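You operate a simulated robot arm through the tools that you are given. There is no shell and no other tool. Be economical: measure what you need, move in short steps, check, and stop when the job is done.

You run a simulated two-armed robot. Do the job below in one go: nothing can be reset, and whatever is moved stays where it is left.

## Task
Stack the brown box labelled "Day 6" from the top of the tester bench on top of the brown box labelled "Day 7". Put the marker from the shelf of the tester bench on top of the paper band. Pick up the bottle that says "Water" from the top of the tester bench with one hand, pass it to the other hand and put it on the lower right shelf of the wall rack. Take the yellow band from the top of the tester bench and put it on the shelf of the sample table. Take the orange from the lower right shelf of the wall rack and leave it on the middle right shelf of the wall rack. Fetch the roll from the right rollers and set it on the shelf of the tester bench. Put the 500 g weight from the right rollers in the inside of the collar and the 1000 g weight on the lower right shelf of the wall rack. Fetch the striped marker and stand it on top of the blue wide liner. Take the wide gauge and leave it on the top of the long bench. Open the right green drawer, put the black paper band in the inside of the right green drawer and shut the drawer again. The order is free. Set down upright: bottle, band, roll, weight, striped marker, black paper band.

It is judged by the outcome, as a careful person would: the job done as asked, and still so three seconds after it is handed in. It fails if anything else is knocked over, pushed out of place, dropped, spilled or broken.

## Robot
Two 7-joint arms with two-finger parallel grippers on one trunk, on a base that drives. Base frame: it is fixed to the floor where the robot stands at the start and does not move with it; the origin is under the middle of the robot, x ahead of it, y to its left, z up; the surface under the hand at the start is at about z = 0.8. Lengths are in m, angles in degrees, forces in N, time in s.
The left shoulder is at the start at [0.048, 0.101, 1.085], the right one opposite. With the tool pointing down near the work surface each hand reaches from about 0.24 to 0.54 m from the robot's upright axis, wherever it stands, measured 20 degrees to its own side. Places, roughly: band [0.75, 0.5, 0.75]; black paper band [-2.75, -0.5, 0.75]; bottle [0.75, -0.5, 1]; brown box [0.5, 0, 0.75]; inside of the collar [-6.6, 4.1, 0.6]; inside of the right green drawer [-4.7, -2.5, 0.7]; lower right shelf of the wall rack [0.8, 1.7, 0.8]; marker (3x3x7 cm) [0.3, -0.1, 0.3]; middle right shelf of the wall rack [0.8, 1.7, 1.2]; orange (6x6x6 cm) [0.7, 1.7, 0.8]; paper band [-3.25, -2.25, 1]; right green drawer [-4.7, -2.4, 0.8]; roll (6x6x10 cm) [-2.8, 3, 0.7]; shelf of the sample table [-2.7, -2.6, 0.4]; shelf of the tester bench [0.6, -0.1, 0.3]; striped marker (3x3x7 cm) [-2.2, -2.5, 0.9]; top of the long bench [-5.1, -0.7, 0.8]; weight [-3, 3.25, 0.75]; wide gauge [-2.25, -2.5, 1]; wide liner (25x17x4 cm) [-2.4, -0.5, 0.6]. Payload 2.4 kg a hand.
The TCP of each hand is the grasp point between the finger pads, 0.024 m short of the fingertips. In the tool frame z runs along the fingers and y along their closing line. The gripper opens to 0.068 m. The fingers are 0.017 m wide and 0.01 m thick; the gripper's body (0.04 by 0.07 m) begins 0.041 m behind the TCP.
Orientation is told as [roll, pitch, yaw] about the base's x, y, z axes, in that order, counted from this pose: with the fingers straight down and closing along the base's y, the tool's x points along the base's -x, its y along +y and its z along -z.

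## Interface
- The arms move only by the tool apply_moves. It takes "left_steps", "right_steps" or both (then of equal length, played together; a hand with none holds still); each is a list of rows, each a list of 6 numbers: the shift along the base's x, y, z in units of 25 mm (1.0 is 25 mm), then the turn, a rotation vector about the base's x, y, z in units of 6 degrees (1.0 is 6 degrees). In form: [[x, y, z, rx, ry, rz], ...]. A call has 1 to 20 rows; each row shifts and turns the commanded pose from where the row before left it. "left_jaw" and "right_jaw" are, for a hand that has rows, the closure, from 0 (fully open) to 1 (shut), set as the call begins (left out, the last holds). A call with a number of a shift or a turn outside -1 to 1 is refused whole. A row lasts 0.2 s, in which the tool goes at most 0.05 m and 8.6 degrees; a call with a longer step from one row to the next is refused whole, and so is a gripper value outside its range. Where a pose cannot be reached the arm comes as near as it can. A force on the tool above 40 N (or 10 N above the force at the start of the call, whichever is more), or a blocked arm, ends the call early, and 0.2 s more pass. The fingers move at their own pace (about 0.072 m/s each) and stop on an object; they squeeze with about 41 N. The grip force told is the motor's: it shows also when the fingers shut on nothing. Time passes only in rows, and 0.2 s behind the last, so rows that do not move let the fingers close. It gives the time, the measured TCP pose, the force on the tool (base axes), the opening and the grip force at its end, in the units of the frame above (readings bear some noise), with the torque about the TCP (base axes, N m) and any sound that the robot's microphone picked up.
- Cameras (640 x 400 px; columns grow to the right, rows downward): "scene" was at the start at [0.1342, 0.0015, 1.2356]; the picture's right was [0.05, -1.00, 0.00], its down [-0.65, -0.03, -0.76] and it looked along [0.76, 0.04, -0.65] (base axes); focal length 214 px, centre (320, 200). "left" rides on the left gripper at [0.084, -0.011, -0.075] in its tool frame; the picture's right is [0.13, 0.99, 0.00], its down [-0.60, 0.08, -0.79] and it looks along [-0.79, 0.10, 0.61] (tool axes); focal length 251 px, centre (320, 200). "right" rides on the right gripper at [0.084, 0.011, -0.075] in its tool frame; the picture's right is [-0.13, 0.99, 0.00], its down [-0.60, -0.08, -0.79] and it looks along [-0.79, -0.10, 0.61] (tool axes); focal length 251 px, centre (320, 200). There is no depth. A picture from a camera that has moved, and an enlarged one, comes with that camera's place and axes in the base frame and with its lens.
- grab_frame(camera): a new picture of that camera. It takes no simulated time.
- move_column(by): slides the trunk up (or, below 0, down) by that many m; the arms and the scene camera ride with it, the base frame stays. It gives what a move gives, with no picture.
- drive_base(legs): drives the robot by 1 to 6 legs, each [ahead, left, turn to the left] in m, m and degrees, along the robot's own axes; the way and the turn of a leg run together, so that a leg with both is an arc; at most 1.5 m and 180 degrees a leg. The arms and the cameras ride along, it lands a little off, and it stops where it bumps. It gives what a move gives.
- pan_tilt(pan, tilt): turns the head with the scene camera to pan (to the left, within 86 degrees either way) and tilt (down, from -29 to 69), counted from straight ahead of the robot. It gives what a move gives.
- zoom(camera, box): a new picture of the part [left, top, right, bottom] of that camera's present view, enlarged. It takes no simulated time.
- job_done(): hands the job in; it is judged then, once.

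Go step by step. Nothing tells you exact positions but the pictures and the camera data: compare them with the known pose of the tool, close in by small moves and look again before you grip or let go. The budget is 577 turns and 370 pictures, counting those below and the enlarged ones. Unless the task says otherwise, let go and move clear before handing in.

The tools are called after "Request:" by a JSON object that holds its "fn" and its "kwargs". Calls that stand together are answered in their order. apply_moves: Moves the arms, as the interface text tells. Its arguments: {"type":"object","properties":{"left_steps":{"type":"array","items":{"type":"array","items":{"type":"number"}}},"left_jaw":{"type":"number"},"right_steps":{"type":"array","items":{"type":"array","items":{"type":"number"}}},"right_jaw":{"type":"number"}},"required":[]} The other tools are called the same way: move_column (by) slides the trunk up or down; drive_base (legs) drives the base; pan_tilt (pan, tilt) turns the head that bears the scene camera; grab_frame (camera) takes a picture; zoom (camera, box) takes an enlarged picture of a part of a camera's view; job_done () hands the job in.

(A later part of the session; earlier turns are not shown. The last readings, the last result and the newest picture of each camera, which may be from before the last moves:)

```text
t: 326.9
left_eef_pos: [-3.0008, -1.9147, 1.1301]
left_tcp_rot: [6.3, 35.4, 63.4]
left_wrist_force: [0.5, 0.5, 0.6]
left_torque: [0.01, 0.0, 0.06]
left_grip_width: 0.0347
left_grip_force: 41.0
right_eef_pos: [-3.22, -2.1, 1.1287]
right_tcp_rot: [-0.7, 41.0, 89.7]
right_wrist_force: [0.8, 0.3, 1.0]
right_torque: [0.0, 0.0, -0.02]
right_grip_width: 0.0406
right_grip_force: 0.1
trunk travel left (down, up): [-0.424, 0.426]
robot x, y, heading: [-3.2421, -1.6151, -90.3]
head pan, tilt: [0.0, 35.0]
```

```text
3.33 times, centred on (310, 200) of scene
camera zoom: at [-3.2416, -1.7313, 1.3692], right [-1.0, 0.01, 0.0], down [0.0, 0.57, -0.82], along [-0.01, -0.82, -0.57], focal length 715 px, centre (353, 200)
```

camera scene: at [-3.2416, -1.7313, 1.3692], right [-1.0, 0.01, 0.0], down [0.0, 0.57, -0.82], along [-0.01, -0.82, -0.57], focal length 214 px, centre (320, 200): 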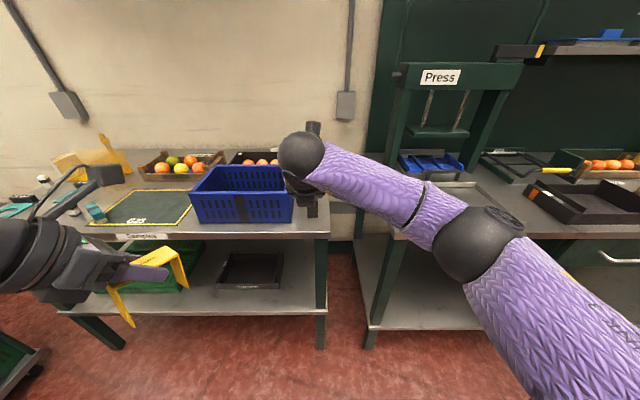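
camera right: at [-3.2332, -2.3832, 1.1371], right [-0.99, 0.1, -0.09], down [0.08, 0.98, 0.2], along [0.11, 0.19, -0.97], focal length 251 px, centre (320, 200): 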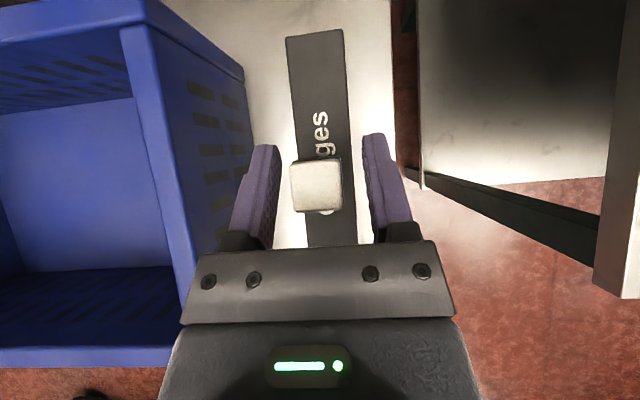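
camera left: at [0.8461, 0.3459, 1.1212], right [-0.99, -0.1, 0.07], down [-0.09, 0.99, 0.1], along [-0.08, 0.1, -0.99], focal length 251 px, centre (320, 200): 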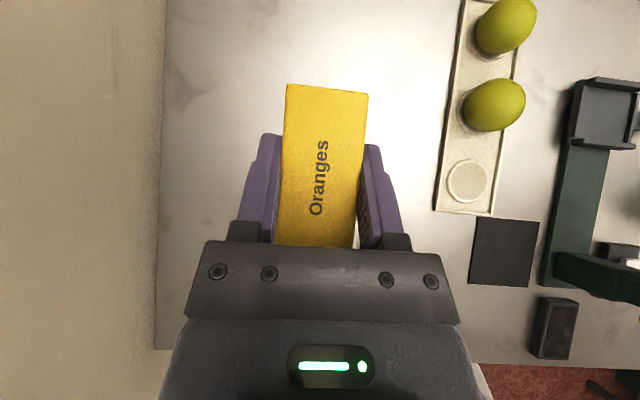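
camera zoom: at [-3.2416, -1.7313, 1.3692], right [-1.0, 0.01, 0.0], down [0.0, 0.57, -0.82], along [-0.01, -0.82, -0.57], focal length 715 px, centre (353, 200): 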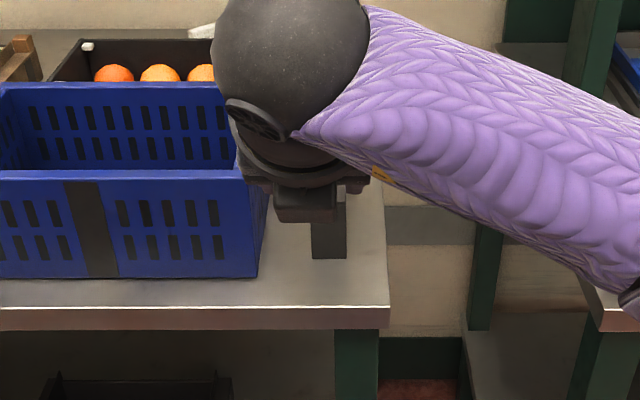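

Next, the yellow band onto the shelf below: free area right of the dark tray, about (-3.15, -2.33). I'll pull the right hand back, fix the left tool orientation (pitch 45°, yaw 90°) and lower the trunk.

Request:
{"fn": "apply_moves", "kwargs": {"right_steps": [[-0.3, 0.8, 0.3, 1, 0, 0], [-0.3, 0.8, 0.3, 1, 0, 0], [-0.3, 0.8, 0.3, 1, 0, 0], [-0.3, 0.8, 0.3, 1, 0, 0], [-0.3, 0.8, 0.3, 0, 0, 0], [-0.3, 0.8, 0.3, 0, 0, 0], [-0.3, 0.8, 0.3, 0, 0, 0]], "left_steps": [[0, 0, 0, 0, 0, 0.9], [0, 0, 0, 0, 0, 0.9], [0, 0, 0, 0, 0, 0.9], [0, 0, 0, 0, 0, 0.9], [0, 0, 0, 0, 0, 0.83], [0, 0, 0, 0, -0.937, 0.666], [0, 0, 0, -0.9, 0, 0]]}}

Request:
{"fn": "grab_frame", "kwargs": {"camera": "scene"}}

```text
t: 328.4
left_eef_pos: [-2.9978, -1.9241, 1.1328]
left_tcp_rot: [-0.7, 40.8, 90.3]
left_wrist_force: [0.1, 0.0, -1.2]
left_torque: [-0.04, 0.02, -0.01]
left_grip_width: 0.0344
left_grip_force: 40.8
left hand out of reach, approached as far as the arm can: row 7
right_eef_pos: [-3.2724, -1.9603, 1.1845]
right_tcp_rot: [-0.6, 17.0, 89.7]
right_wrist_force: [-0.4, 0.5, 0.4]
right_torque: [-0.03, 0.03, 0.01]
right_grip_width: 0.041
right_grip_force: 0.0
trunk travel left (down, up): [-0.424, 0.426]
robot x, y, heading: [-3.2436, -1.6137, -90.4]
head pan, tilt: [0.0, 35.0]
```

```text
215 pictures are left
camera scene: at [-3.2416, -1.7318, 1.3692], right [-1.0, 0.01, 0.0], down [0.0, 0.57, -0.82], along [-0.01, -0.82, -0.57], focal length 214 px, centre (320, 200)
```

scene: 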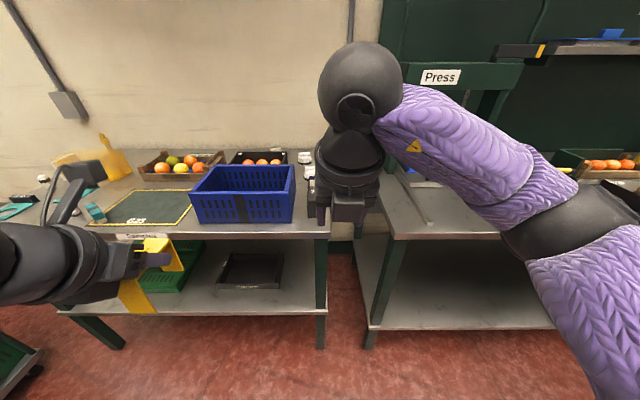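

Request:
{"fn": "move_column", "kwargs": {"by": -0.4}}

Request:
{"fn": "grab_frame", "kwargs": {"camera": "scene"}}

Request:
{"fn": "grab_frame", "kwargs": {"camera": "left"}}

```text
t: 332.3
left_eef_pos: [-2.996, -1.9616, 0.6501]
left_tcp_rot: [-0.7, 23.5, 90.0]
left_wrist_force: [0.5, -0.2, 0.2]
left_torque: [0.02, -0.02, 0.0]
left_grip_width: 0.0346
left_grip_force: 41.1
right_eef_pos: [-3.2719, -1.961, 0.7818]
right_tcp_rot: [-0.5, 17.0, 89.8]
right_wrist_force: [-0.5, 0.1, 0.1]
right_torque: [0.03, 0.0, -0.03]
right_grip_width: 0.0409
right_grip_force: 0.1
trunk travel left (down, up): [-0.024, 0.826]
robot x, y, heading: [-3.2436, -1.6107, -90.3]
head pan, tilt: [0.0, 35.0]
```

```text
214 pictures are left
camera scene: at [-3.2423, -1.8334, 0.9603], right [-1.0, 0.01, 0.0], down [0.0, 0.57, -0.82], along [-0.01, -0.82, -0.57], focal length 214 px, centre (320, 200)
```

scene: 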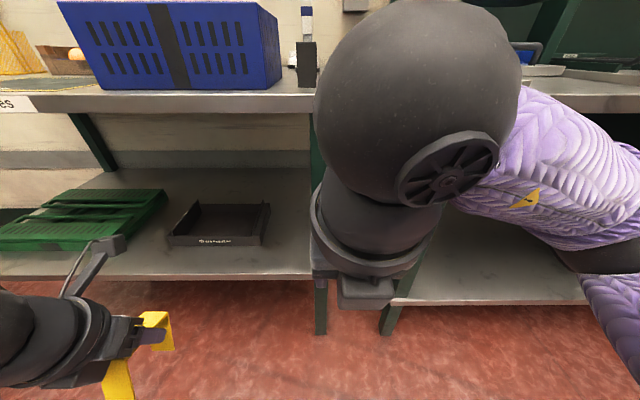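

```text
213 pictures are left
camera left: at [-2.9866, -2.01, 0.75], right [-0.99, -0.12, 0.04], down [-0.09, 0.87, 0.49], along [-0.1, 0.48, -0.87], focal length 251 px, centre (320, 200)
```

left: 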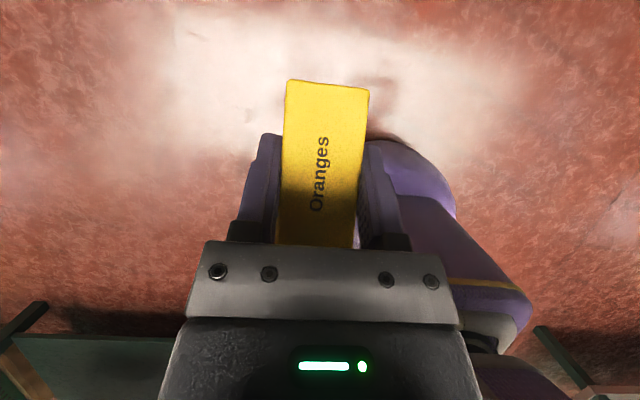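

I can see the marker standing on the paper band. Now I extend the left hand forward with increasing lean, and move the right hand aside.

Request:
{"fn": "apply_moves", "kwargs": {"left_steps": [[-0.6, -0.6, 0, -0.5, 0, 0], [-0.6, -0.6, 0, -0.5, 0, 0], [-0.6, -0.6, 0, -0.5, 0, 0], [-0.6, -0.6, 0, -0.5, 0, 0], [-0.6, -0.6, 0, -0.5, 0, 0], [-0.6, -0.6, 0, -0.5, 0, 0], [-0.6, -0.6, 0, -0.5, 0, 0], [-0.6, -0.6, 0, 0, 0, 0], [-0.6, -0.6, 0, 0, 0, 0], [-0.4, -0.6, 0, 0, 0, 0]], "right_steps": [[-0.8, 0.1, 0, 0, 0, 0], [-0.8, 0.1, 0, 0, 0, 0], [-0.8, 0.1, 0, 0, 0, 0], [-0.8, 0.1, 0, 0, 0, 0], [-0.8, 0.1, 0, 0, 0, 0], [-0.8, 0.1, 0, 0, 0, 0], [0, 0, 0, 0, 0, 0], [0, 0, 0, 0, 0, 0], [0, 0, 0, 0, 0, 0], [0, 0, 0, 0, 0, 0]]}}

Request:
{"fn": "grab_frame", "kwargs": {"camera": "scene"}}

```text
t: 334.5
left_eef_pos: [-3.1415, -2.1127, 0.6492]
left_tcp_rot: [-0.8, 44.5, 90.1]
left_wrist_force: [-0.3, 0.4, -0.1]
left_torque: [0.0, 0.02, 0.01]
left_grip_width: 0.0343
left_grip_force: 41.2
right_eef_pos: [-3.3914, -1.9463, 0.7833]
right_tcp_rot: [-0.6, 17.0, 89.8]
right_wrist_force: [0.7, -0.6, 0.1]
right_torque: [0.03, 0.01, 0.0]
right_grip_width: 0.0408
right_grip_force: 0.0
trunk travel left (down, up): [-0.024, 0.826]
robot x, y, heading: [-3.2415, -1.6133, -90.2]
head pan, tilt: [0.0, 35.0]
```

```text
212 pictures are left
camera scene: at [-3.2424, -1.8334, 0.9603], right [-1.0, 0.01, 0.0], down [0.0, 0.57, -0.82], along [-0.01, -0.82, -0.57], focal length 214 px, centre (320, 200)
```

scene: 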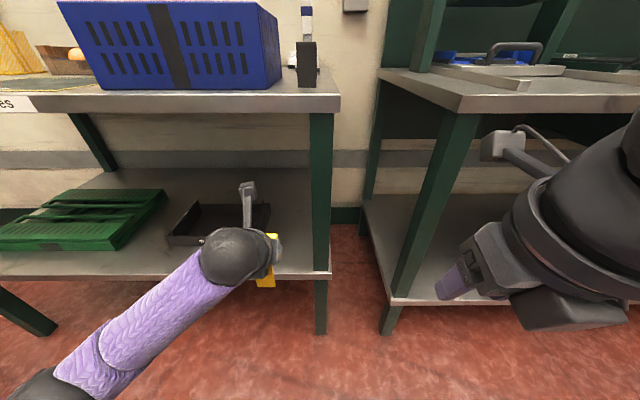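

Request:
{"fn": "apply_moves", "kwargs": {"right_steps": [[0, 0.6, 0, 0.8, 0, 0], [0, 0.6, 0, 0.8, 0, 0], [0, 0.6, 0, 0.8, 0, 0], [0, 0.6, 0, 0, 0, 0]], "left_steps": [[0, -0.4, -0.6, 0, 0, 0], [0, -0.4, -0.6, 0, 0, 0], [0, -0.4, -0.6, 0, 0, 0], [0, -0.4, -0.6, 0, 0, 0]]}}

Request:
{"fn": "drive_base", "kwargs": {"legs": [[0.1, 0, 0]]}}

Request:
{"fn": "grab_frame", "kwargs": {"camera": "left"}}

Request:
{"fn": "grab_frame", "kwargs": {"camera": "scene"}}

```text
t: 335.5
left_eef_pos: [-3.1416, -2.1529, 0.5891]
left_tcp_rot: [-0.7, 44.4, 90.0]
left_wrist_force: [0.3, -0.1, -0.5]
left_torque: [0.02, -0.01, 0.01]
left_grip_width: 0.0347
left_grip_force: 40.9
right_eef_pos: [-3.3921, -1.8852, 0.7815]
right_tcp_rot: [-0.5, 2.5, 89.9]
right_wrist_force: [1.2, 0.0, -0.5]
right_torque: [0.0, 0.02, -0.02]
right_grip_width: 0.0409
right_grip_force: 0.0
trunk travel left (down, up): [-0.024, 0.826]
robot x, y, heading: [-3.2415, -1.6129, -90.5]
head pan, tilt: [0.0, 35.0]
```

```text
t: 336.6
left_eef_pos: [-3.1419, -2.2526, 0.5886]
left_tcp_rot: [-0.7, 44.4, 90.0]
left_wrist_force: [0.1, 0.2, 0.2]
left_torque: [0.03, 0.01, 0.0]
left_grip_width: 0.0345
left_grip_force: 41.1
right_eef_pos: [-3.3938, -1.9861, 0.7819]
right_tcp_rot: [-0.4, 2.6, 89.8]
right_wrist_force: [-0.2, 0.0, -0.1]
right_torque: [-0.02, 0.01, 0.0]
right_grip_width: 0.041
right_grip_force: 0.0
trunk travel left (down, up): [-0.024, 0.826]
robot x, y, heading: [-3.2398, -1.7107, -90.3]
head pan, tilt: [0.0, 35.0]
```

```text
211 pictures are left
camera left: at [-3.1327, -2.2615, 0.7004], right [-0.99, -0.1, 0.08], down [-0.09, 0.99, 0.14], along [-0.09, 0.14, -0.99], focal length 251 px, centre (320, 200)
```

left: 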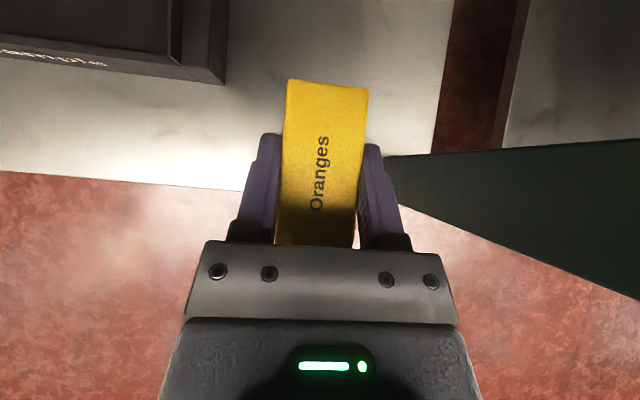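

```text
210 pictures are left
camera scene: at [-3.2432, -1.9343, 0.9603], right [-1.0, 0.01, 0.0], down [0.0, 0.57, -0.82], along [-0.01, -0.82, -0.57], focal length 214 px, centre (320, 200)
```

scene: 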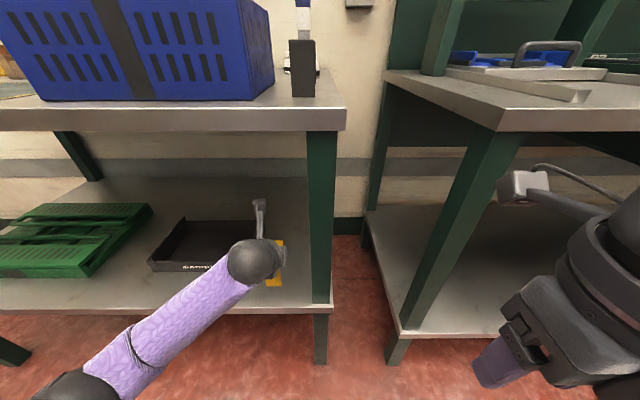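

Request:
{"fn": "apply_moves", "kwargs": {"left_steps": [[0, -0.8, -0.3, 0, 0, 0], [0, -0.8, -0.5, 0, 0, 0], [0, -0.9, -0.8, 0, 0, 0], [0, 0, -0.8, 0, 0, 0], [0, 0, -0.8, 0, 0, 0]]}}

Request:
{"fn": "grab_frame", "kwargs": {"camera": "left"}}

Request:
{"fn": "grab_frame", "kwargs": {"camera": "scene"}}

```text
t: 337.8
left_eef_pos: [-3.1421, -2.3146, 0.5091]
left_tcp_rot: [-0.7, 44.4, 90.0]
left_wrist_force: [0.0, -1.1, 0.1]
left_torque: [0.01, 0.01, 0.01]
left_grip_width: 0.0347
left_grip_force: 41.0
right_eef_pos: [-3.3929, -1.9871, 0.7822]
right_tcp_rot: [-0.5, 2.6, 89.7]
right_wrist_force: [0.4, 1.1, 0.3]
right_torque: [0.0, 0.02, -0.02]
right_grip_width: 0.0408
right_grip_force: 0.0
trunk travel left (down, up): [-0.024, 0.826]
robot x, y, heading: [-3.2419, -1.7156, -90.2]
head pan, tilt: [0.0, 35.0]
```

```text
209 pictures are left
camera left: at [-3.1325, -2.3226, 0.6206], right [-0.99, -0.1, 0.08], down [-0.09, 0.99, 0.14], along [-0.1, 0.13, -0.99], focal length 251 px, centre (320, 200)
```

left: 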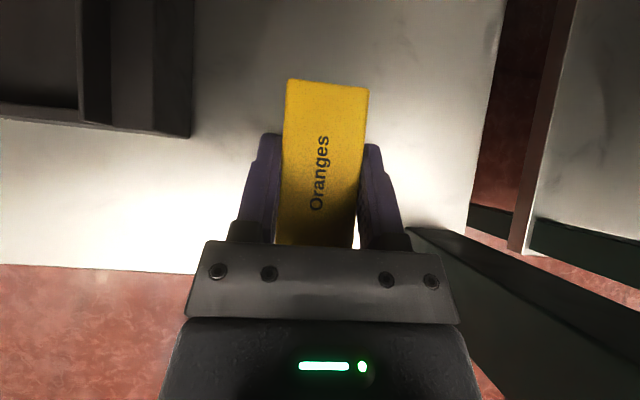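

```text
208 pictures are left
camera scene: at [-3.2432, -1.9344, 0.9603], right [-1.0, 0.01, 0.0], down [0.0, 0.57, -0.82], along [-0.01, -0.82, -0.57], focal length 214 px, centre (320, 200)
```

scene: 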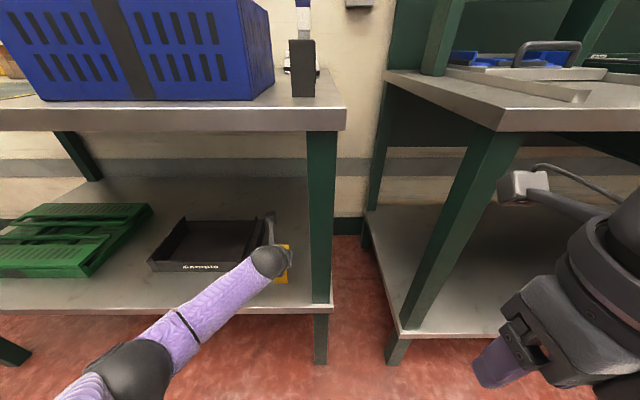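

Request:
{"fn": "apply_moves", "kwargs": {"left_steps": [[0, 0, -0.3, 0, 0, 0], [0, 0, -0.2, 0, 0, 0]]}}

Request:
{"fn": "apply_moves", "kwargs": {"left_steps": [[0, 0, -0.12, 0, 0, 0], [0, 0, -0.12, 0, 0, 0]]}}

```text
t: 338.4
left_eef_pos: [-3.1427, -2.3153, 0.4966]
left_tcp_rot: [-0.7, 44.4, 90.0]
left_wrist_force: [-0.8, -0.2, 0.2]
left_torque: [-0.02, 0.01, 0.03]
left_grip_width: 0.0346
left_grip_force: 41.2
right_eef_pos: [-3.3937, -1.987, 0.7818]
right_tcp_rot: [-0.6, 2.7, 89.8]
right_wrist_force: [-0.7, 0.1, 0.6]
right_torque: [0.02, 0.0, 0.05]
right_grip_width: 0.0406
right_grip_force: 0.1
trunk travel left (down, up): [-0.024, 0.826]
robot x, y, heading: [-3.2419, -1.7116, -90.4]
head pan, tilt: [0.0, 35.0]
```

```text
t: 339.0
left_eef_pos: [-3.1427, -2.3155, 0.4898]
left_tcp_rot: [-0.7, 44.4, 90.0]
left_wrist_force: [0.5, 0.6, -0.2]
left_torque: [-0.03, 0.03, 0.02]
left_grip_width: 0.0346
left_grip_force: 41.1
right_eef_pos: [-3.3935, -1.9849, 0.7826]
right_tcp_rot: [-0.5, 2.6, 89.7]
right_wrist_force: [-0.7, 0.4, 1.3]
right_torque: [-0.01, 0.01, 0.0]
right_grip_width: 0.0408
right_grip_force: 0.0
trunk travel left (down, up): [-0.024, 0.826]
robot x, y, heading: [-3.2472, -1.7171, -90.4]
head pan, tilt: [0.0, 35.0]
```

Request:
{"fn": "apply_moves", "kwargs": {"left_steps": [[0, 0, -0.12, 0, 0, 0], [0, 0, -0.12, 0, 0, 0]]}}

Request:
{"fn": "zoom", "kwargs": {"camera": "scene", "box": [230, 190, 350, 310]}}

```text
t: 339.6
left_eef_pos: [-3.1424, -2.3164, 0.4899]
left_tcp_rot: [-0.7, 44.9, 90.2]
left_wrist_force: [4.3, 2.6, 31.4]
left_torque: [0.36, 0.1, -0.03]
left_grip_width: 0.0342
left_grip_force: 41.5
right_eef_pos: [-3.3929, -1.984, 0.7832]
right_tcp_rot: [-0.5, 2.8, 89.7]
right_wrist_force: [0.1, -0.3, 0.7]
right_torque: [0.0, -0.03, 0.01]
right_grip_width: 0.0407
right_grip_force: 0.1
trunk travel left (down, up): [-0.024, 0.826]
robot x, y, heading: [-3.245, -1.7136, -90.5]
head pan, tilt: [0.0, 35.0]
```

```text
3.33 times, centred on (290, 250) of scene
camera zoom: at [-3.2432, -1.9318, 0.9615], right [-1.0, 0.01, 0.0], down [0.0, 0.57, -0.82], along [0.0, -0.82, -0.57], focal length 715 px, centre (420, 33)
```

zoom: 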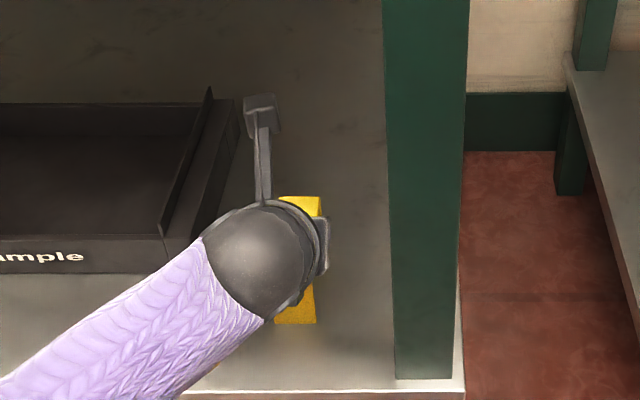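

Contact with the shelf. Ease off a touch, release and check.

Request:
{"fn": "apply_moves", "kwargs": {"left_steps": [[0, 0, 0.16, 0, 0, 0]]}}

Request:
{"fn": "apply_moves", "kwargs": {"left_jaw": 0.2, "left_steps": [[0, 0, 0, 0, 0, 0], [0, 0, 0, 0, 0, 0], [0, 0, 0, 0, 0, 0]]}}

Request:
{"fn": "grab_frame", "kwargs": {"camera": "left"}}

```text
t: 340.0
left_eef_pos: [-3.1427, -2.3165, 0.4903]
left_tcp_rot: [-0.7, 44.4, 90.0]
left_wrist_force: [4.0, -4.5, 11.8]
left_torque: [-0.87, 0.01, 0.17]
left_grip_width: 0.0345
left_grip_force: 41.6
right_eef_pos: [-3.3937, -1.9859, 0.7818]
right_tcp_rot: [-0.6, 2.6, 89.7]
right_wrist_force: [0.1, -0.4, -0.1]
right_torque: [0.0, 0.0, 0.02]
right_grip_width: 0.0405
right_grip_force: 0.1
trunk travel left (down, up): [-0.024, 0.826]
robot x, y, heading: [-3.2425, -1.7161, -90.2]
head pan, tilt: [0.0, 35.0]
```

```text
t: 340.8
left_eef_pos: [-3.1429, -2.3167, 0.4879]
left_tcp_rot: [-0.7, 44.3, 90.0]
left_wrist_force: [-0.4, -0.8, -0.2]
left_torque: [0.0, 0.02, 0.02]
left_grip_width: 0.0545
left_grip_force: 0.1
right_eef_pos: [-3.3936, -1.9867, 0.7811]
right_tcp_rot: [-0.5, 2.7, 89.7]
right_wrist_force: [-0.3, -0.9, 0.2]
right_torque: [0.02, 0.02, 0.01]
right_grip_width: 0.041
right_grip_force: 0.1
trunk travel left (down, up): [-0.024, 0.826]
robot x, y, heading: [-3.2412, -1.7141, -90.5]
head pan, tilt: [0.0, 35.0]
```

```text
206 pictures are left
camera left: at [-3.1332, -2.324, 0.6003], right [-0.99, -0.1, 0.08], down [-0.09, 0.99, 0.14], along [-0.09, 0.14, -0.99], focal length 251 px, centre (320, 200)
```

left: 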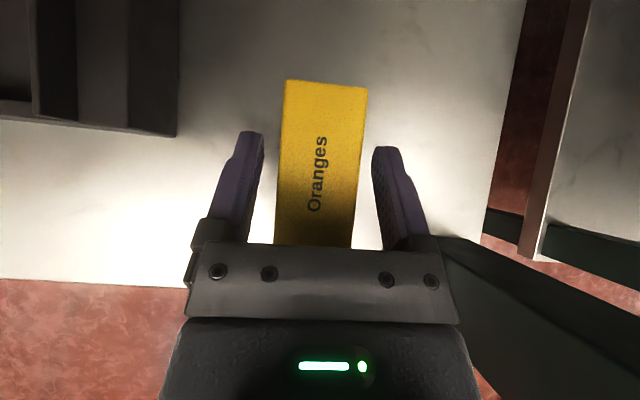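

Band stands on the shelf. Withdraw up and back.

Request:
{"fn": "apply_moves", "kwargs": {"left_steps": [[0, 0.3, 0.5, 0, 0, 0], [0, 0.6, 0.7, 0, 0, 0], [0, 0.8, 0.7, 0, 0, 0], [0, 0.8, 0.4, 0, 0, 0]]}}

Request:
{"fn": "drive_base", "kwargs": {"legs": [[-0.3, 0, 0]]}}

Request:
{"fn": "grab_frame", "kwargs": {"camera": "scene"}}

```text
t: 341.8
left_eef_pos: [-3.1427, -2.2532, 0.5442]
left_tcp_rot: [-0.8, 44.4, 90.0]
left_wrist_force: [0.2, -0.6, -0.6]
left_torque: [0.0, -0.01, 0.05]
left_grip_width: 0.054
left_grip_force: 0.1
right_eef_pos: [-3.393, -1.9869, 0.7822]
right_tcp_rot: [-0.4, 2.7, 89.7]
right_wrist_force: [-0.3, 0.2, 0.0]
right_torque: [0.01, -0.01, -0.01]
right_grip_width: 0.0408
right_grip_force: 0.1
trunk travel left (down, up): [-0.024, 0.826]
robot x, y, heading: [-3.2431, -1.7118, -90.6]
head pan, tilt: [0.0, 35.0]
```

```text
t: 343.9
left_eef_pos: [-3.1419, -1.9548, 0.5434]
left_tcp_rot: [-0.8, 44.3, 89.9]
left_wrist_force: [-1.0, -0.1, 0.5]
left_torque: [0.03, -0.01, -0.01]
left_grip_width: 0.0544
left_grip_force: 0.1
right_eef_pos: [-3.3906, -1.687, 0.782]
right_tcp_rot: [-0.5, 2.6, 89.6]
right_wrist_force: [0.7, 0.2, -0.9]
right_torque: [-0.02, -0.02, -0.01]
right_grip_width: 0.0407
right_grip_force: 0.0
trunk travel left (down, up): [-0.024, 0.826]
robot x, y, heading: [-3.241, -1.4145, -90.2]
head pan, tilt: [0.0, 35.0]
```

```text
205 pictures are left
camera scene: at [-3.2414, -1.6349, 0.9602], right [-1.0, 0.01, 0.0], down [0.01, 0.57, -0.82], along [-0.01, -0.82, -0.57], focal length 214 px, centre (320, 200)
```

scene: 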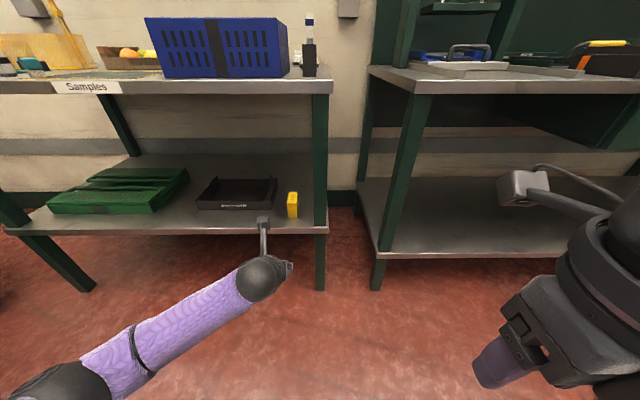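

Both placed well. Raise the trunk and move to the left part of the sample table for the striped marker and the wide (68 mm) gauge.

Request:
{"fn": "move_column", "kwargs": {"by": 0.4}}

Request:
{"fn": "drive_base", "kwargs": {"legs": [[0.15, 0.85, 0]]}}

Request:
{"fn": "move_column", "kwargs": {"by": 0.1}}

Request:
{"fn": "grab_frame", "kwargs": {"camera": "scene"}}

```text
t: 347.7
left_eef_pos: [-3.141, -1.9547, 0.9442]
left_tcp_rot: [-0.7, 44.4, 89.9]
left_wrist_force: [-0.1, 0.4, 0.0]
left_torque: [-0.01, 0.01, 0.0]
left_grip_width: 0.0544
left_grip_force: 0.1
right_eef_pos: [-3.3917, -1.6863, 1.1819]
right_tcp_rot: [-0.5, 2.6, 89.6]
right_wrist_force: [-0.2, -0.7, -0.4]
right_torque: [-0.02, 0.02, -0.01]
right_grip_width: 0.0408
right_grip_force: 0.1
trunk travel left (down, up): [-0.424, 0.426]
robot x, y, heading: [-3.2406, -1.4149, -90.2]
head pan, tilt: [0.0, 35.0]
```

```text
t: 352.3
left_eef_pos: [-2.3, -2.1215, 0.9452]
left_tcp_rot: [-0.6, 44.5, 89.1]
left_wrist_force: [0.6, -1.3, 0.1]
left_torque: [-0.02, -0.04, -0.04]
left_grip_width: 0.0541
left_grip_force: 0.1
right_eef_pos: [-2.5445, -1.8504, 1.1822]
right_tcp_rot: [-0.4, 2.6, 88.7]
right_wrist_force: [0.3, -0.2, 0.9]
right_torque: [0.03, -0.05, -0.02]
right_grip_width: 0.0407
right_grip_force: 0.0
trunk travel left (down, up): [-0.424, 0.426]
robot x, y, heading: [-2.3893, -1.584, -91.3]
head pan, tilt: [0.0, 35.0]
```

```text
t: 353.6
left_eef_pos: [-2.2984, -2.1236, 1.0437]
left_tcp_rot: [-0.7, 44.3, 88.9]
left_wrist_force: [0.0, 0.7, 0.7]
left_torque: [0.01, -0.02, -0.01]
left_grip_width: 0.0544
left_grip_force: 0.1
right_eef_pos: [-2.5443, -1.8512, 1.2809]
right_tcp_rot: [-0.5, 2.6, 88.8]
right_wrist_force: [0.4, 0.2, 0.2]
right_torque: [0.02, -0.01, -0.01]
right_grip_width: 0.0408
right_grip_force: 0.1
trunk travel left (down, up): [-0.524, 0.326]
robot x, y, heading: [-2.3887, -1.5776, -91.7]
head pan, tilt: [0.0, 35.0]
```

```text
204 pictures are left
camera scene: at [-2.3911, -1.6904, 1.4695], right [-1.0, 0.03, 0.0], down [0.01, 0.57, -0.82], along [-0.02, -0.82, -0.57], focal length 214 px, centre (320, 200)
```

scene: 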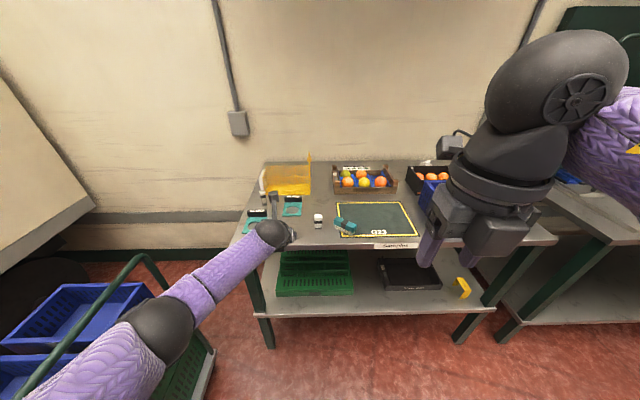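

Request:
{"fn": "zoom", "kwargs": {"camera": "scene", "box": [225, 150, 365, 250]}}

Request:
{"fn": "grab_frame", "kwargs": {"camera": "left"}}

```text
4.00 times, centred on (295, 200) of scene
camera zoom: at [-2.3911, -1.6904, 1.4695], right [-1.0, 0.03, 0.0], down [0.01, 0.57, -0.82], along [-0.02, -0.82, -0.57], focal length 858 px, centre (420, 200)
```

zoom: 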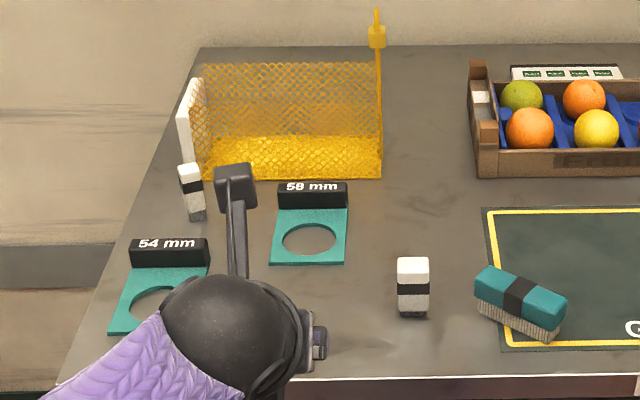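

```text
202 pictures are left
camera left: at [-2.2897, -2.1314, 1.1556], right [-0.99, -0.08, 0.08], down [-0.07, 0.99, 0.14], along [-0.09, 0.14, -0.99], focal length 251 px, centre (320, 200)
```

left: 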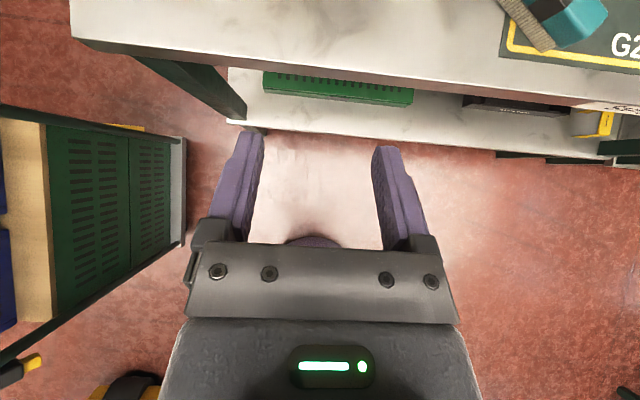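

The second gauge reads "58 mm" (wide, at about (-2.29, -2.44)); by coordinates the striped marker is the one by the yellow net at about (-2.156, -2.47). Approaching it with the left hand.

Request:
{"fn": "drive_base", "kwargs": {"legs": [[0.2, 0.13, 1.5]]}}

Request:
{"fn": "grab_frame", "kwargs": {"camera": "left"}}

Request:
{"fn": "grab_frame", "kwargs": {"camera": "scene"}}

```text
t: 355.4
left_eef_pos: [-2.1591, -2.3241, 1.0437]
left_tcp_rot: [-0.9, 44.3, 90.4]
left_wrist_force: [0.1, -0.1, 0.2]
left_torque: [0.01, 0.02, -0.01]
left_grip_width: 0.0542
left_grip_force: 0.2
right_eef_pos: [-2.4099, -2.0589, 1.2818]
right_tcp_rot: [-0.5, 2.6, 90.1]
right_wrist_force: [-0.2, -1.4, 0.3]
right_torque: [0.04, -0.02, -0.04]
right_grip_width: 0.0408
right_grip_force: 0.0
trunk travel left (down, up): [-0.524, 0.326]
robot x, y, heading: [-2.2644, -1.7832, -90.1]
head pan, tilt: [0.0, 35.0]
```

```text
201 pictures are left
camera left: at [-2.1481, -2.3328, 1.1556], right [-0.99, -0.11, 0.08], down [-0.1, 0.98, 0.14], along [-0.1, 0.14, -0.99], focal length 251 px, centre (320, 200)
```

left: 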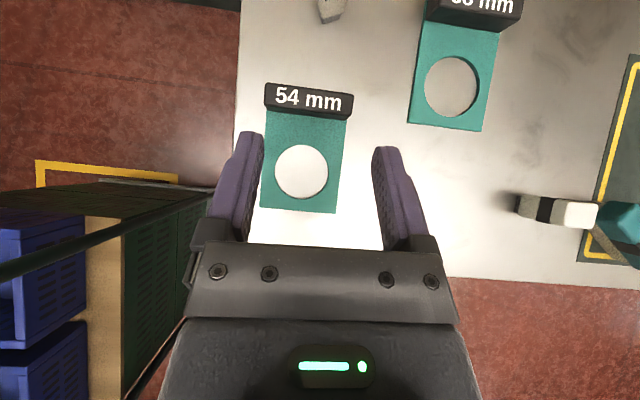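

```text
200 pictures are left
camera scene: at [-2.2605, -1.8947, 1.4695], right [-1.0, 0.0, 0.0], down [0.0, 0.57, -0.82], along [0.0, -0.82, -0.57], focal length 214 px, centre (320, 200)
```

scene: 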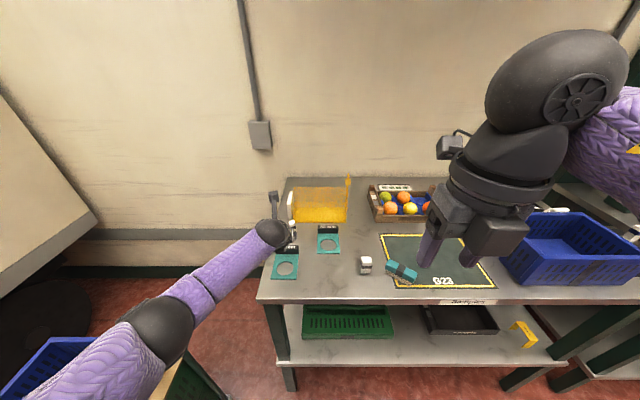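

Request:
{"fn": "apply_moves", "kwargs": {"left_steps": [[0, -0.8, 0, 0, 0, 0], [0, -0.8, 0, 0, 0, 0], [0, -0.8, 0, 0, 0, 0], [0, -0.8, 0, 0, 0, 0], [0, -0.8, 0, 0, 0, 0]]}}

Request:
{"fn": "grab_frame", "kwargs": {"camera": "left"}}

```text
t: 356.6
left_eef_pos: [-2.1564, -2.3624, 1.0469]
left_tcp_rot: [-0.6, 44.4, 90.4]
left_wrist_force: [-1.5, 1.2, -0.1]
left_torque: [0.03, 0.01, 0.03]
left_grip_width: 0.0545
left_grip_force: 0.1
left hand out of reach, approached as far as the arm can: row 2, 3, 4, 5
right_eef_pos: [-2.4097, -2.0573, 1.283]
right_tcp_rot: [-0.6, 2.5, 90.0]
right_wrist_force: [0.2, -0.3, -0.1]
right_torque: [0.01, 0.0, 0.0]
right_grip_width: 0.0406
right_grip_force: 0.1
trunk travel left (down, up): [-0.524, 0.326]
robot x, y, heading: [-2.2659, -1.782, -89.9]
head pan, tilt: [0.0, 35.0]
```

```text
199 pictures are left
camera left: at [-2.1462, -2.3707, 1.1584], right [-0.99, -0.11, 0.08], down [-0.1, 0.99, 0.14], along [-0.1, 0.13, -0.99], focal length 251 px, centre (320, 200)
```

left: 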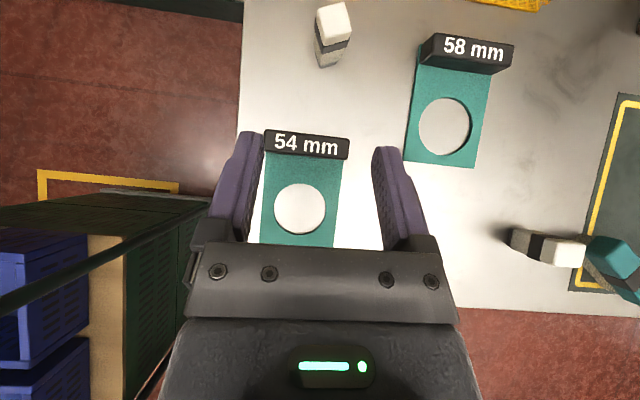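

Request:
{"fn": "drive_base", "kwargs": {"legs": [[0.1, 0, 0]]}}

Request:
{"fn": "grab_frame", "kwargs": {"camera": "left"}}

```text
t: 357.7
left_eef_pos: [-2.1561, -2.4619, 1.0462]
left_tcp_rot: [-0.7, 44.3, 90.4]
left_wrist_force: [-0.6, -0.4, -0.5]
left_torque: [0.02, 0.02, -0.02]
left_grip_width: 0.0543
left_grip_force: 0.1
right_eef_pos: [-2.4114, -2.1594, 1.2811]
right_tcp_rot: [-0.5, 2.5, 90.1]
right_wrist_force: [0.8, -0.2, 0.0]
right_torque: [0.03, -0.01, -0.03]
right_grip_width: 0.0408
right_grip_force: 0.0
trunk travel left (down, up): [-0.524, 0.326]
robot x, y, heading: [-2.2599, -1.884, -89.8]
head pan, tilt: [0.0, 35.0]
```

```text
198 pictures are left
camera left: at [-2.1463, -2.4709, 1.1577], right [-0.99, -0.11, 0.08], down [-0.1, 0.98, 0.14], along [-0.1, 0.14, -0.99], focal length 251 px, centre (320, 200)
```

left: 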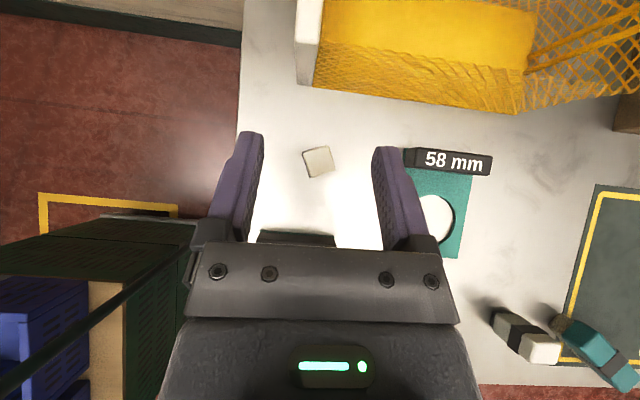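

Marker top at (-2.160, -2.472), rotated ~20°. Rotate the tool to match and lower with the trunk.

Request:
{"fn": "apply_moves", "kwargs": {"left_steps": [[-0.08, -0.15, 0, 0, 0, 0.9], [-0.08, -0.15, 0, 0, 0, 0.9], [0, 0, 0, 0, 0, 0.9], [0, 0, 0, 0, 0, 0.7]]}}

Request:
{"fn": "move_column", "kwargs": {"by": -0.04}}

Request:
{"fn": "grab_frame", "kwargs": {"camera": "left"}}

```text
t: 358.7
left_eef_pos: [-2.1535, -2.4424, 1.0426]
left_tcp_rot: [-0.8, 44.4, 110.9]
left_wrist_force: [0.9, -0.1, 0.5]
left_torque: [0.0, 0.01, 0.0]
left_grip_width: 0.0545
left_grip_force: 0.1
left hand out of reach, approached as far as the arm can: row 1, 2, 3, 4
right_eef_pos: [-2.4105, -2.1566, 1.2818]
right_tcp_rot: [-0.4, 2.7, 90.1]
right_wrist_force: [-0.3, -0.1, -0.4]
right_torque: [0.01, -0.03, 0.01]
right_grip_width: 0.0408
right_grip_force: 0.2
trunk travel left (down, up): [-0.524, 0.326]
robot x, y, heading: [-2.2557, -1.8799, -90.4]
head pan, tilt: [0.0, 35.0]
```

```text
t: 359.6
left_eef_pos: [-2.1532, -2.4436, 1.004]
left_tcp_rot: [-0.7, 44.4, 110.8]
left_wrist_force: [0.9, -0.4, -0.7]
left_torque: [-0.02, 0.03, 0.01]
left_grip_width: 0.0545
left_grip_force: 0.1
right_eef_pos: [-2.4105, -2.1576, 1.2414]
right_tcp_rot: [-0.6, 2.5, 90.1]
right_wrist_force: [0.4, 0.6, -0.7]
right_torque: [-0.01, 0.02, 0.01]
right_grip_width: 0.0408
right_grip_force: 0.1
trunk travel left (down, up): [-0.484, 0.366]
robot x, y, heading: [-2.2648, -1.8823, -90.1]
head pan, tilt: [0.0, 35.0]
```

```text
197 pictures are left
camera left: at [-2.1425, -2.4474, 1.1154], right [-0.89, -0.45, 0.08], down [-0.43, 0.89, 0.14], along [-0.14, 0.09, -0.99], focal length 251 px, centre (320, 200)
```

left: 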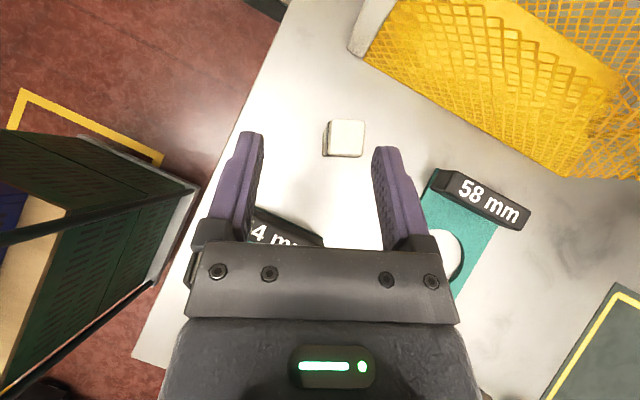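

Request:
{"fn": "apply_moves", "kwargs": {"left_steps": [[-0.12, -0.55, 0, 0, 0, 0], [-0.12, -0.55, 0, 0, 0, 0]]}}

Request:
{"fn": "grab_frame", "kwargs": {"camera": "left"}}

```text
t: 360.2
left_eef_pos: [-2.1549, -2.4488, 1.0068]
left_tcp_rot: [-0.6, 44.5, 110.8]
left_wrist_force: [-0.2, 0.2, -0.2]
left_torque: [0.0, -0.01, -0.01]
left_grip_width: 0.0543
left_grip_force: 0.0
left hand out of reach, approached as far as the arm can: row 1, 2
right_eef_pos: [-2.4107, -2.1572, 1.242]
right_tcp_rot: [-0.5, 2.6, 90.1]
right_wrist_force: [0.5, 0.0, 0.2]
right_torque: [-0.01, 0.0, 0.02]
right_grip_width: 0.0405
right_grip_force: 0.0
trunk travel left (down, up): [-0.484, 0.366]
robot x, y, heading: [-2.2652, -1.8852, -90.1]
head pan, tilt: [0.0, 35.0]
```

```text
196 pictures are left
camera left: at [-2.1422, -2.4523, 1.1177], right [-0.89, -0.45, 0.08], down [-0.43, 0.89, 0.14], along [-0.14, 0.09, -0.99], focal length 251 px, centre (320, 200)
```

left: 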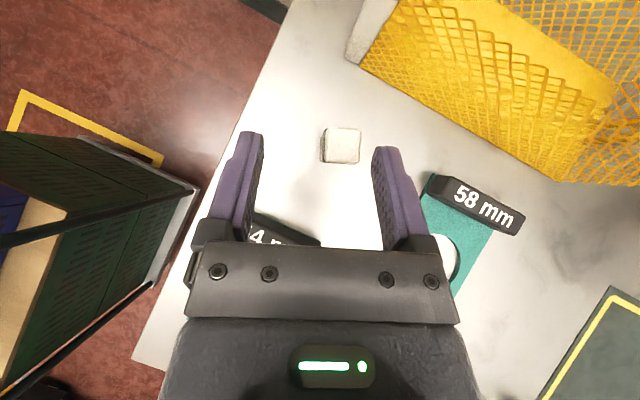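

Use the base for the last 2 cm.

Request:
{"fn": "drive_base", "kwargs": {"legs": [[0.022, -0.005, 0]]}}

Request:
{"fn": "grab_frame", "kwargs": {"camera": "left"}}

```text
t: 361.0
left_eef_pos: [-2.1593, -2.471, 1.0053]
left_tcp_rot: [-0.8, 44.4, 110.7]
left_wrist_force: [-0.9, -0.2, -0.1]
left_torque: [0.0, 0.05, 0.01]
left_grip_width: 0.0545
left_grip_force: 0.1
right_eef_pos: [-2.416, -2.1793, 1.2406]
right_tcp_rot: [-0.4, 2.4, 90.1]
right_wrist_force: [-0.1, 0.1, -0.1]
right_torque: [0.03, -0.02, 0.01]
right_grip_width: 0.0409
right_grip_force: 0.2
trunk travel left (down, up): [-0.484, 0.366]
robot x, y, heading: [-2.266, -1.9057, -90.0]
head pan, tilt: [0.0, 35.0]
```

```text
195 pictures are left
camera left: at [-2.1479, -2.4746, 1.1171], right [-0.89, -0.45, 0.08], down [-0.43, 0.89, 0.14], along [-0.14, 0.09, -0.99], focal length 251 px, centre (320, 200)
```

left: 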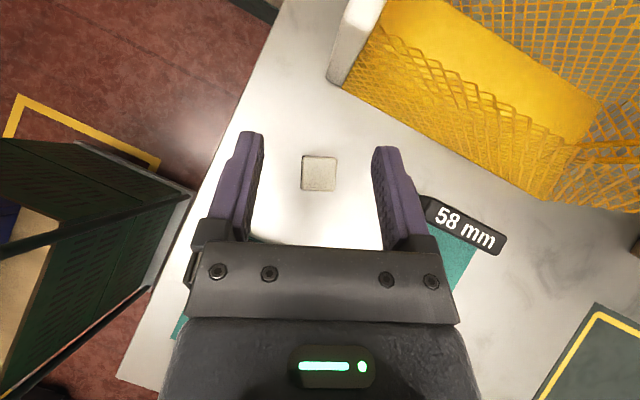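

Request:
{"fn": "move_column", "kwargs": {"by": -0.043}}

Request:
{"fn": "grab_frame", "kwargs": {"camera": "left"}}

```text
t: 361.8
left_eef_pos: [-2.1592, -2.4689, 0.9622]
left_tcp_rot: [-0.7, 44.5, 110.7]
left_wrist_force: [0.5, -0.2, -0.6]
left_torque: [0.0, -0.01, -0.01]
left_grip_width: 0.0547
left_grip_force: 0.1
right_eef_pos: [-2.4158, -2.1776, 1.199]
right_tcp_rot: [-0.4, 2.6, 90.1]
right_wrist_force: [0.1, -0.7, 0.4]
right_torque: [-0.02, -0.03, 0.01]
right_grip_width: 0.0409
right_grip_force: 0.0
trunk travel left (down, up): [-0.441, 0.409]
robot x, y, heading: [-2.2649, -1.9078, -90.0]
head pan, tilt: [0.0, 35.0]
```

```text
194 pictures are left
camera left: at [-2.1477, -2.4733, 1.0749], right [-0.89, -0.45, 0.08], down [-0.43, 0.89, 0.14], along [-0.14, 0.09, -0.99], focal length 251 px, centre (320, 200)
```

left: 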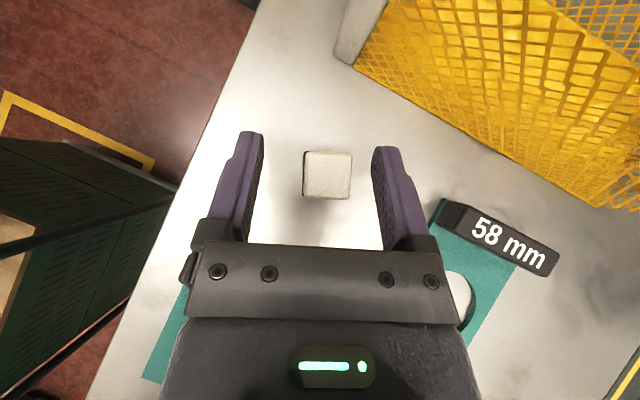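

Request:
{"fn": "apply_moves", "kwargs": {"left_jaw": 1, "left_steps": [[-0.08, -0.04, 0, 0, 0, 0], [0, 0, 0, 0, 0, 0], [0, 0, 0, 0, 0, 0]]}}

Request:
{"fn": "move_column", "kwargs": {"by": 0.12}}

Request:
{"fn": "grab_frame", "kwargs": {"camera": "left"}}

Request:
{"fn": "grab_frame", "kwargs": {"camera": "scene"}}

```text
t: 362.6
left_eef_pos: [-2.1621, -2.4707, 0.9633]
left_tcp_rot: [-0.6, 44.4, 110.7]
left_wrist_force: [-0.3, -0.1, 0.7]
left_torque: [0.0, 0.05, 0.0]
left_grip_width: 0.0201
left_grip_force: 37.8
right_eef_pos: [-2.4157, -2.1777, 1.1997]
right_tcp_rot: [-0.4, 2.6, 90.1]
right_wrist_force: [-0.5, 0.9, 0.6]
right_torque: [-0.01, -0.02, -0.02]
right_grip_width: 0.0409
right_grip_force: 0.0
trunk travel left (down, up): [-0.441, 0.409]
robot x, y, heading: [-2.2681, -1.9032, -90.1]
head pan, tilt: [0.0, 35.0]
```

```text
t: 364.1
left_eef_pos: [-2.1619, -2.4698, 1.0921]
left_tcp_rot: [-0.4, 45.3, 111.1]
left_wrist_force: [0.9, -0.5, -0.5]
left_torque: [-0.01, 0.02, 0.02]
left_grip_width: 0.0201
left_grip_force: 37.6
right_eef_pos: [-2.4159, -2.1784, 1.3187]
right_tcp_rot: [-0.5, 2.7, 90.1]
right_wrist_force: [0.8, 0.7, 0.1]
right_torque: [-0.01, 0.01, -0.02]
right_grip_width: 0.0408
right_grip_force: 0.0
trunk travel left (down, up): [-0.561, 0.289]
robot x, y, heading: [-2.27, -1.9014, -89.8]
head pan, tilt: [0.0, 35.0]
```

```text
193 pictures are left
camera left: at [-2.1494, -2.4721, 1.2044], right [-0.89, -0.44, 0.09], down [-0.43, 0.89, 0.13], along [-0.14, 0.08, -0.99], focal length 251 px, centre (320, 200)
```

left: 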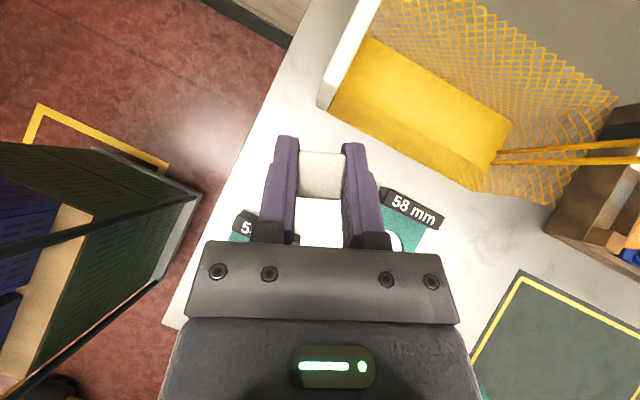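

```text
192 pictures are left
camera scene: at [-2.2662, -2.012, 1.5066], right [-1.0, 0.0, 0.0], down [0.0, 0.57, -0.82], along [0.0, -0.82, -0.57], focal length 214 px, centre (320, 200)
```

scene: 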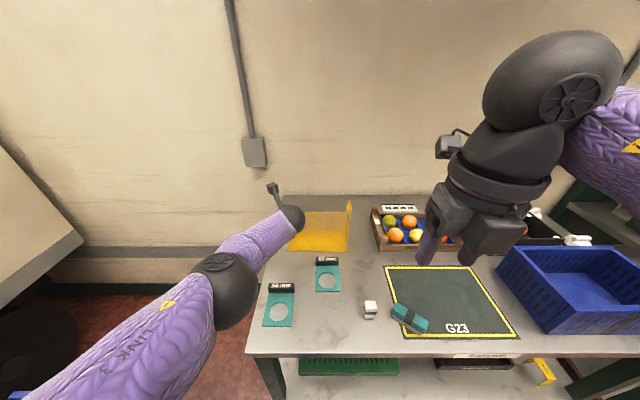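

Striped marker held. Next the 58 mm gauge with the right hand, gripping its label block from above (closing along y). First retract/raise the left hand and turn the right hand to yaw 0.

Request:
{"fn": "apply_moves", "kwargs": {"left_steps": [[0, 0.5, 0.8, 0, 0, 0], [0.2, 1, 0.8, 0, 0, 0], [0.2, 1, 0.8, 0, 0, 0], [0.2, 1, 0.8, 0, 0, 0], [0.2, 1, 0.8, 0, 0, 0], [0.2, 1, 0.8, 0, 0, 0], [0.2, 1, 0.8, 0, 0, 0], [0, 1, 0.8, 0, 0, 0], [0, 0, 0, 0, 0, 0], [0, 0, 0, 0, 0, 0], [0, 0, 0, 0, 0, 0], [0, 0, 0, 0, 0, 0], [0, 0, 0, 0, 0, 0], [0, 0, 0, 0, 0, 0], [0, 0, 0, 0, 0, 0]], "right_steps": [[0, 0, 0, 0.4, 0, -1], [0, 0, 0, 0, 0, -1], [0, 0, 0, 0, 0, -1], [0, 0, 0, 0, 0, -1], [0, 0, 0, 0, 0, -1], [0, 0, 0, 0, 0, -1], [0, 0, 0, 0, 0, -1], [0, 0, 0, 0, 0, -1], [0, 0, 0, 0, 0, -1], [0, 0, 0, 0, 0, -1], [0, 0, 0, 0, 0, -1], [0, 0, 0, 0, 0, -1], [0, 0, 0, 0, 0, -1], [0, 0, 0, 0, 0, -1], [0, 0, 0, 0, 0, -1]]}}

Request:
{"fn": "grab_frame", "kwargs": {"camera": "scene"}}

```text
t: 367.3
left_eef_pos: [-2.1326, -2.283, 1.2527]
left_tcp_rot: [-0.3, 45.2, 111.2]
left_wrist_force: [0.1, 0.4, 0.2]
left_torque: [-0.03, 0.03, -0.02]
left_grip_width: 0.0202
left_grip_force: 37.4
right_eef_pos: [-2.4144, -2.1788, 1.3191]
right_tcp_rot: [-0.6, -0.2, 3.5]
right_wrist_force: [2.7, -1.0, -1.9]
right_torque: [0.05, -0.12, 0.06]
right_grip_width: 0.0408
right_grip_force: 0.0
trunk travel left (down, up): [-0.561, 0.289]
robot x, y, heading: [-2.2644, -1.9059, -90.0]
head pan, tilt: [0.0, 35.0]
stopped in row 15 (right hand): the force on the tool passed its limit at 68 N (the readings are from after the stop); the commanded pose is now the measured one
```

```text
191 pictures are left
camera scene: at [-2.2661, -2.0118, 1.5067], right [-1.0, 0.0, 0.0], down [0.0, 0.57, -0.82], along [0.0, -0.82, -0.57], focal length 214 px, centre (320, 200)
```

scene: 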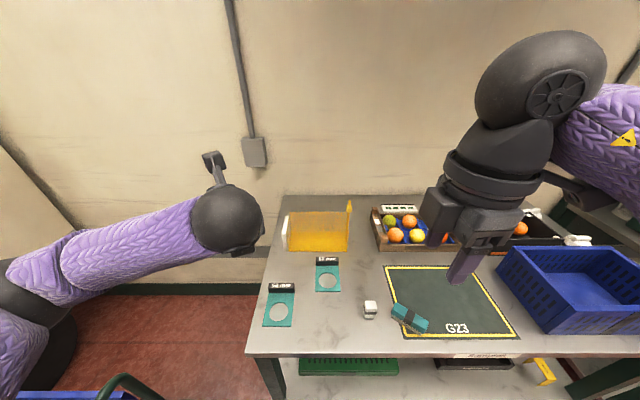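

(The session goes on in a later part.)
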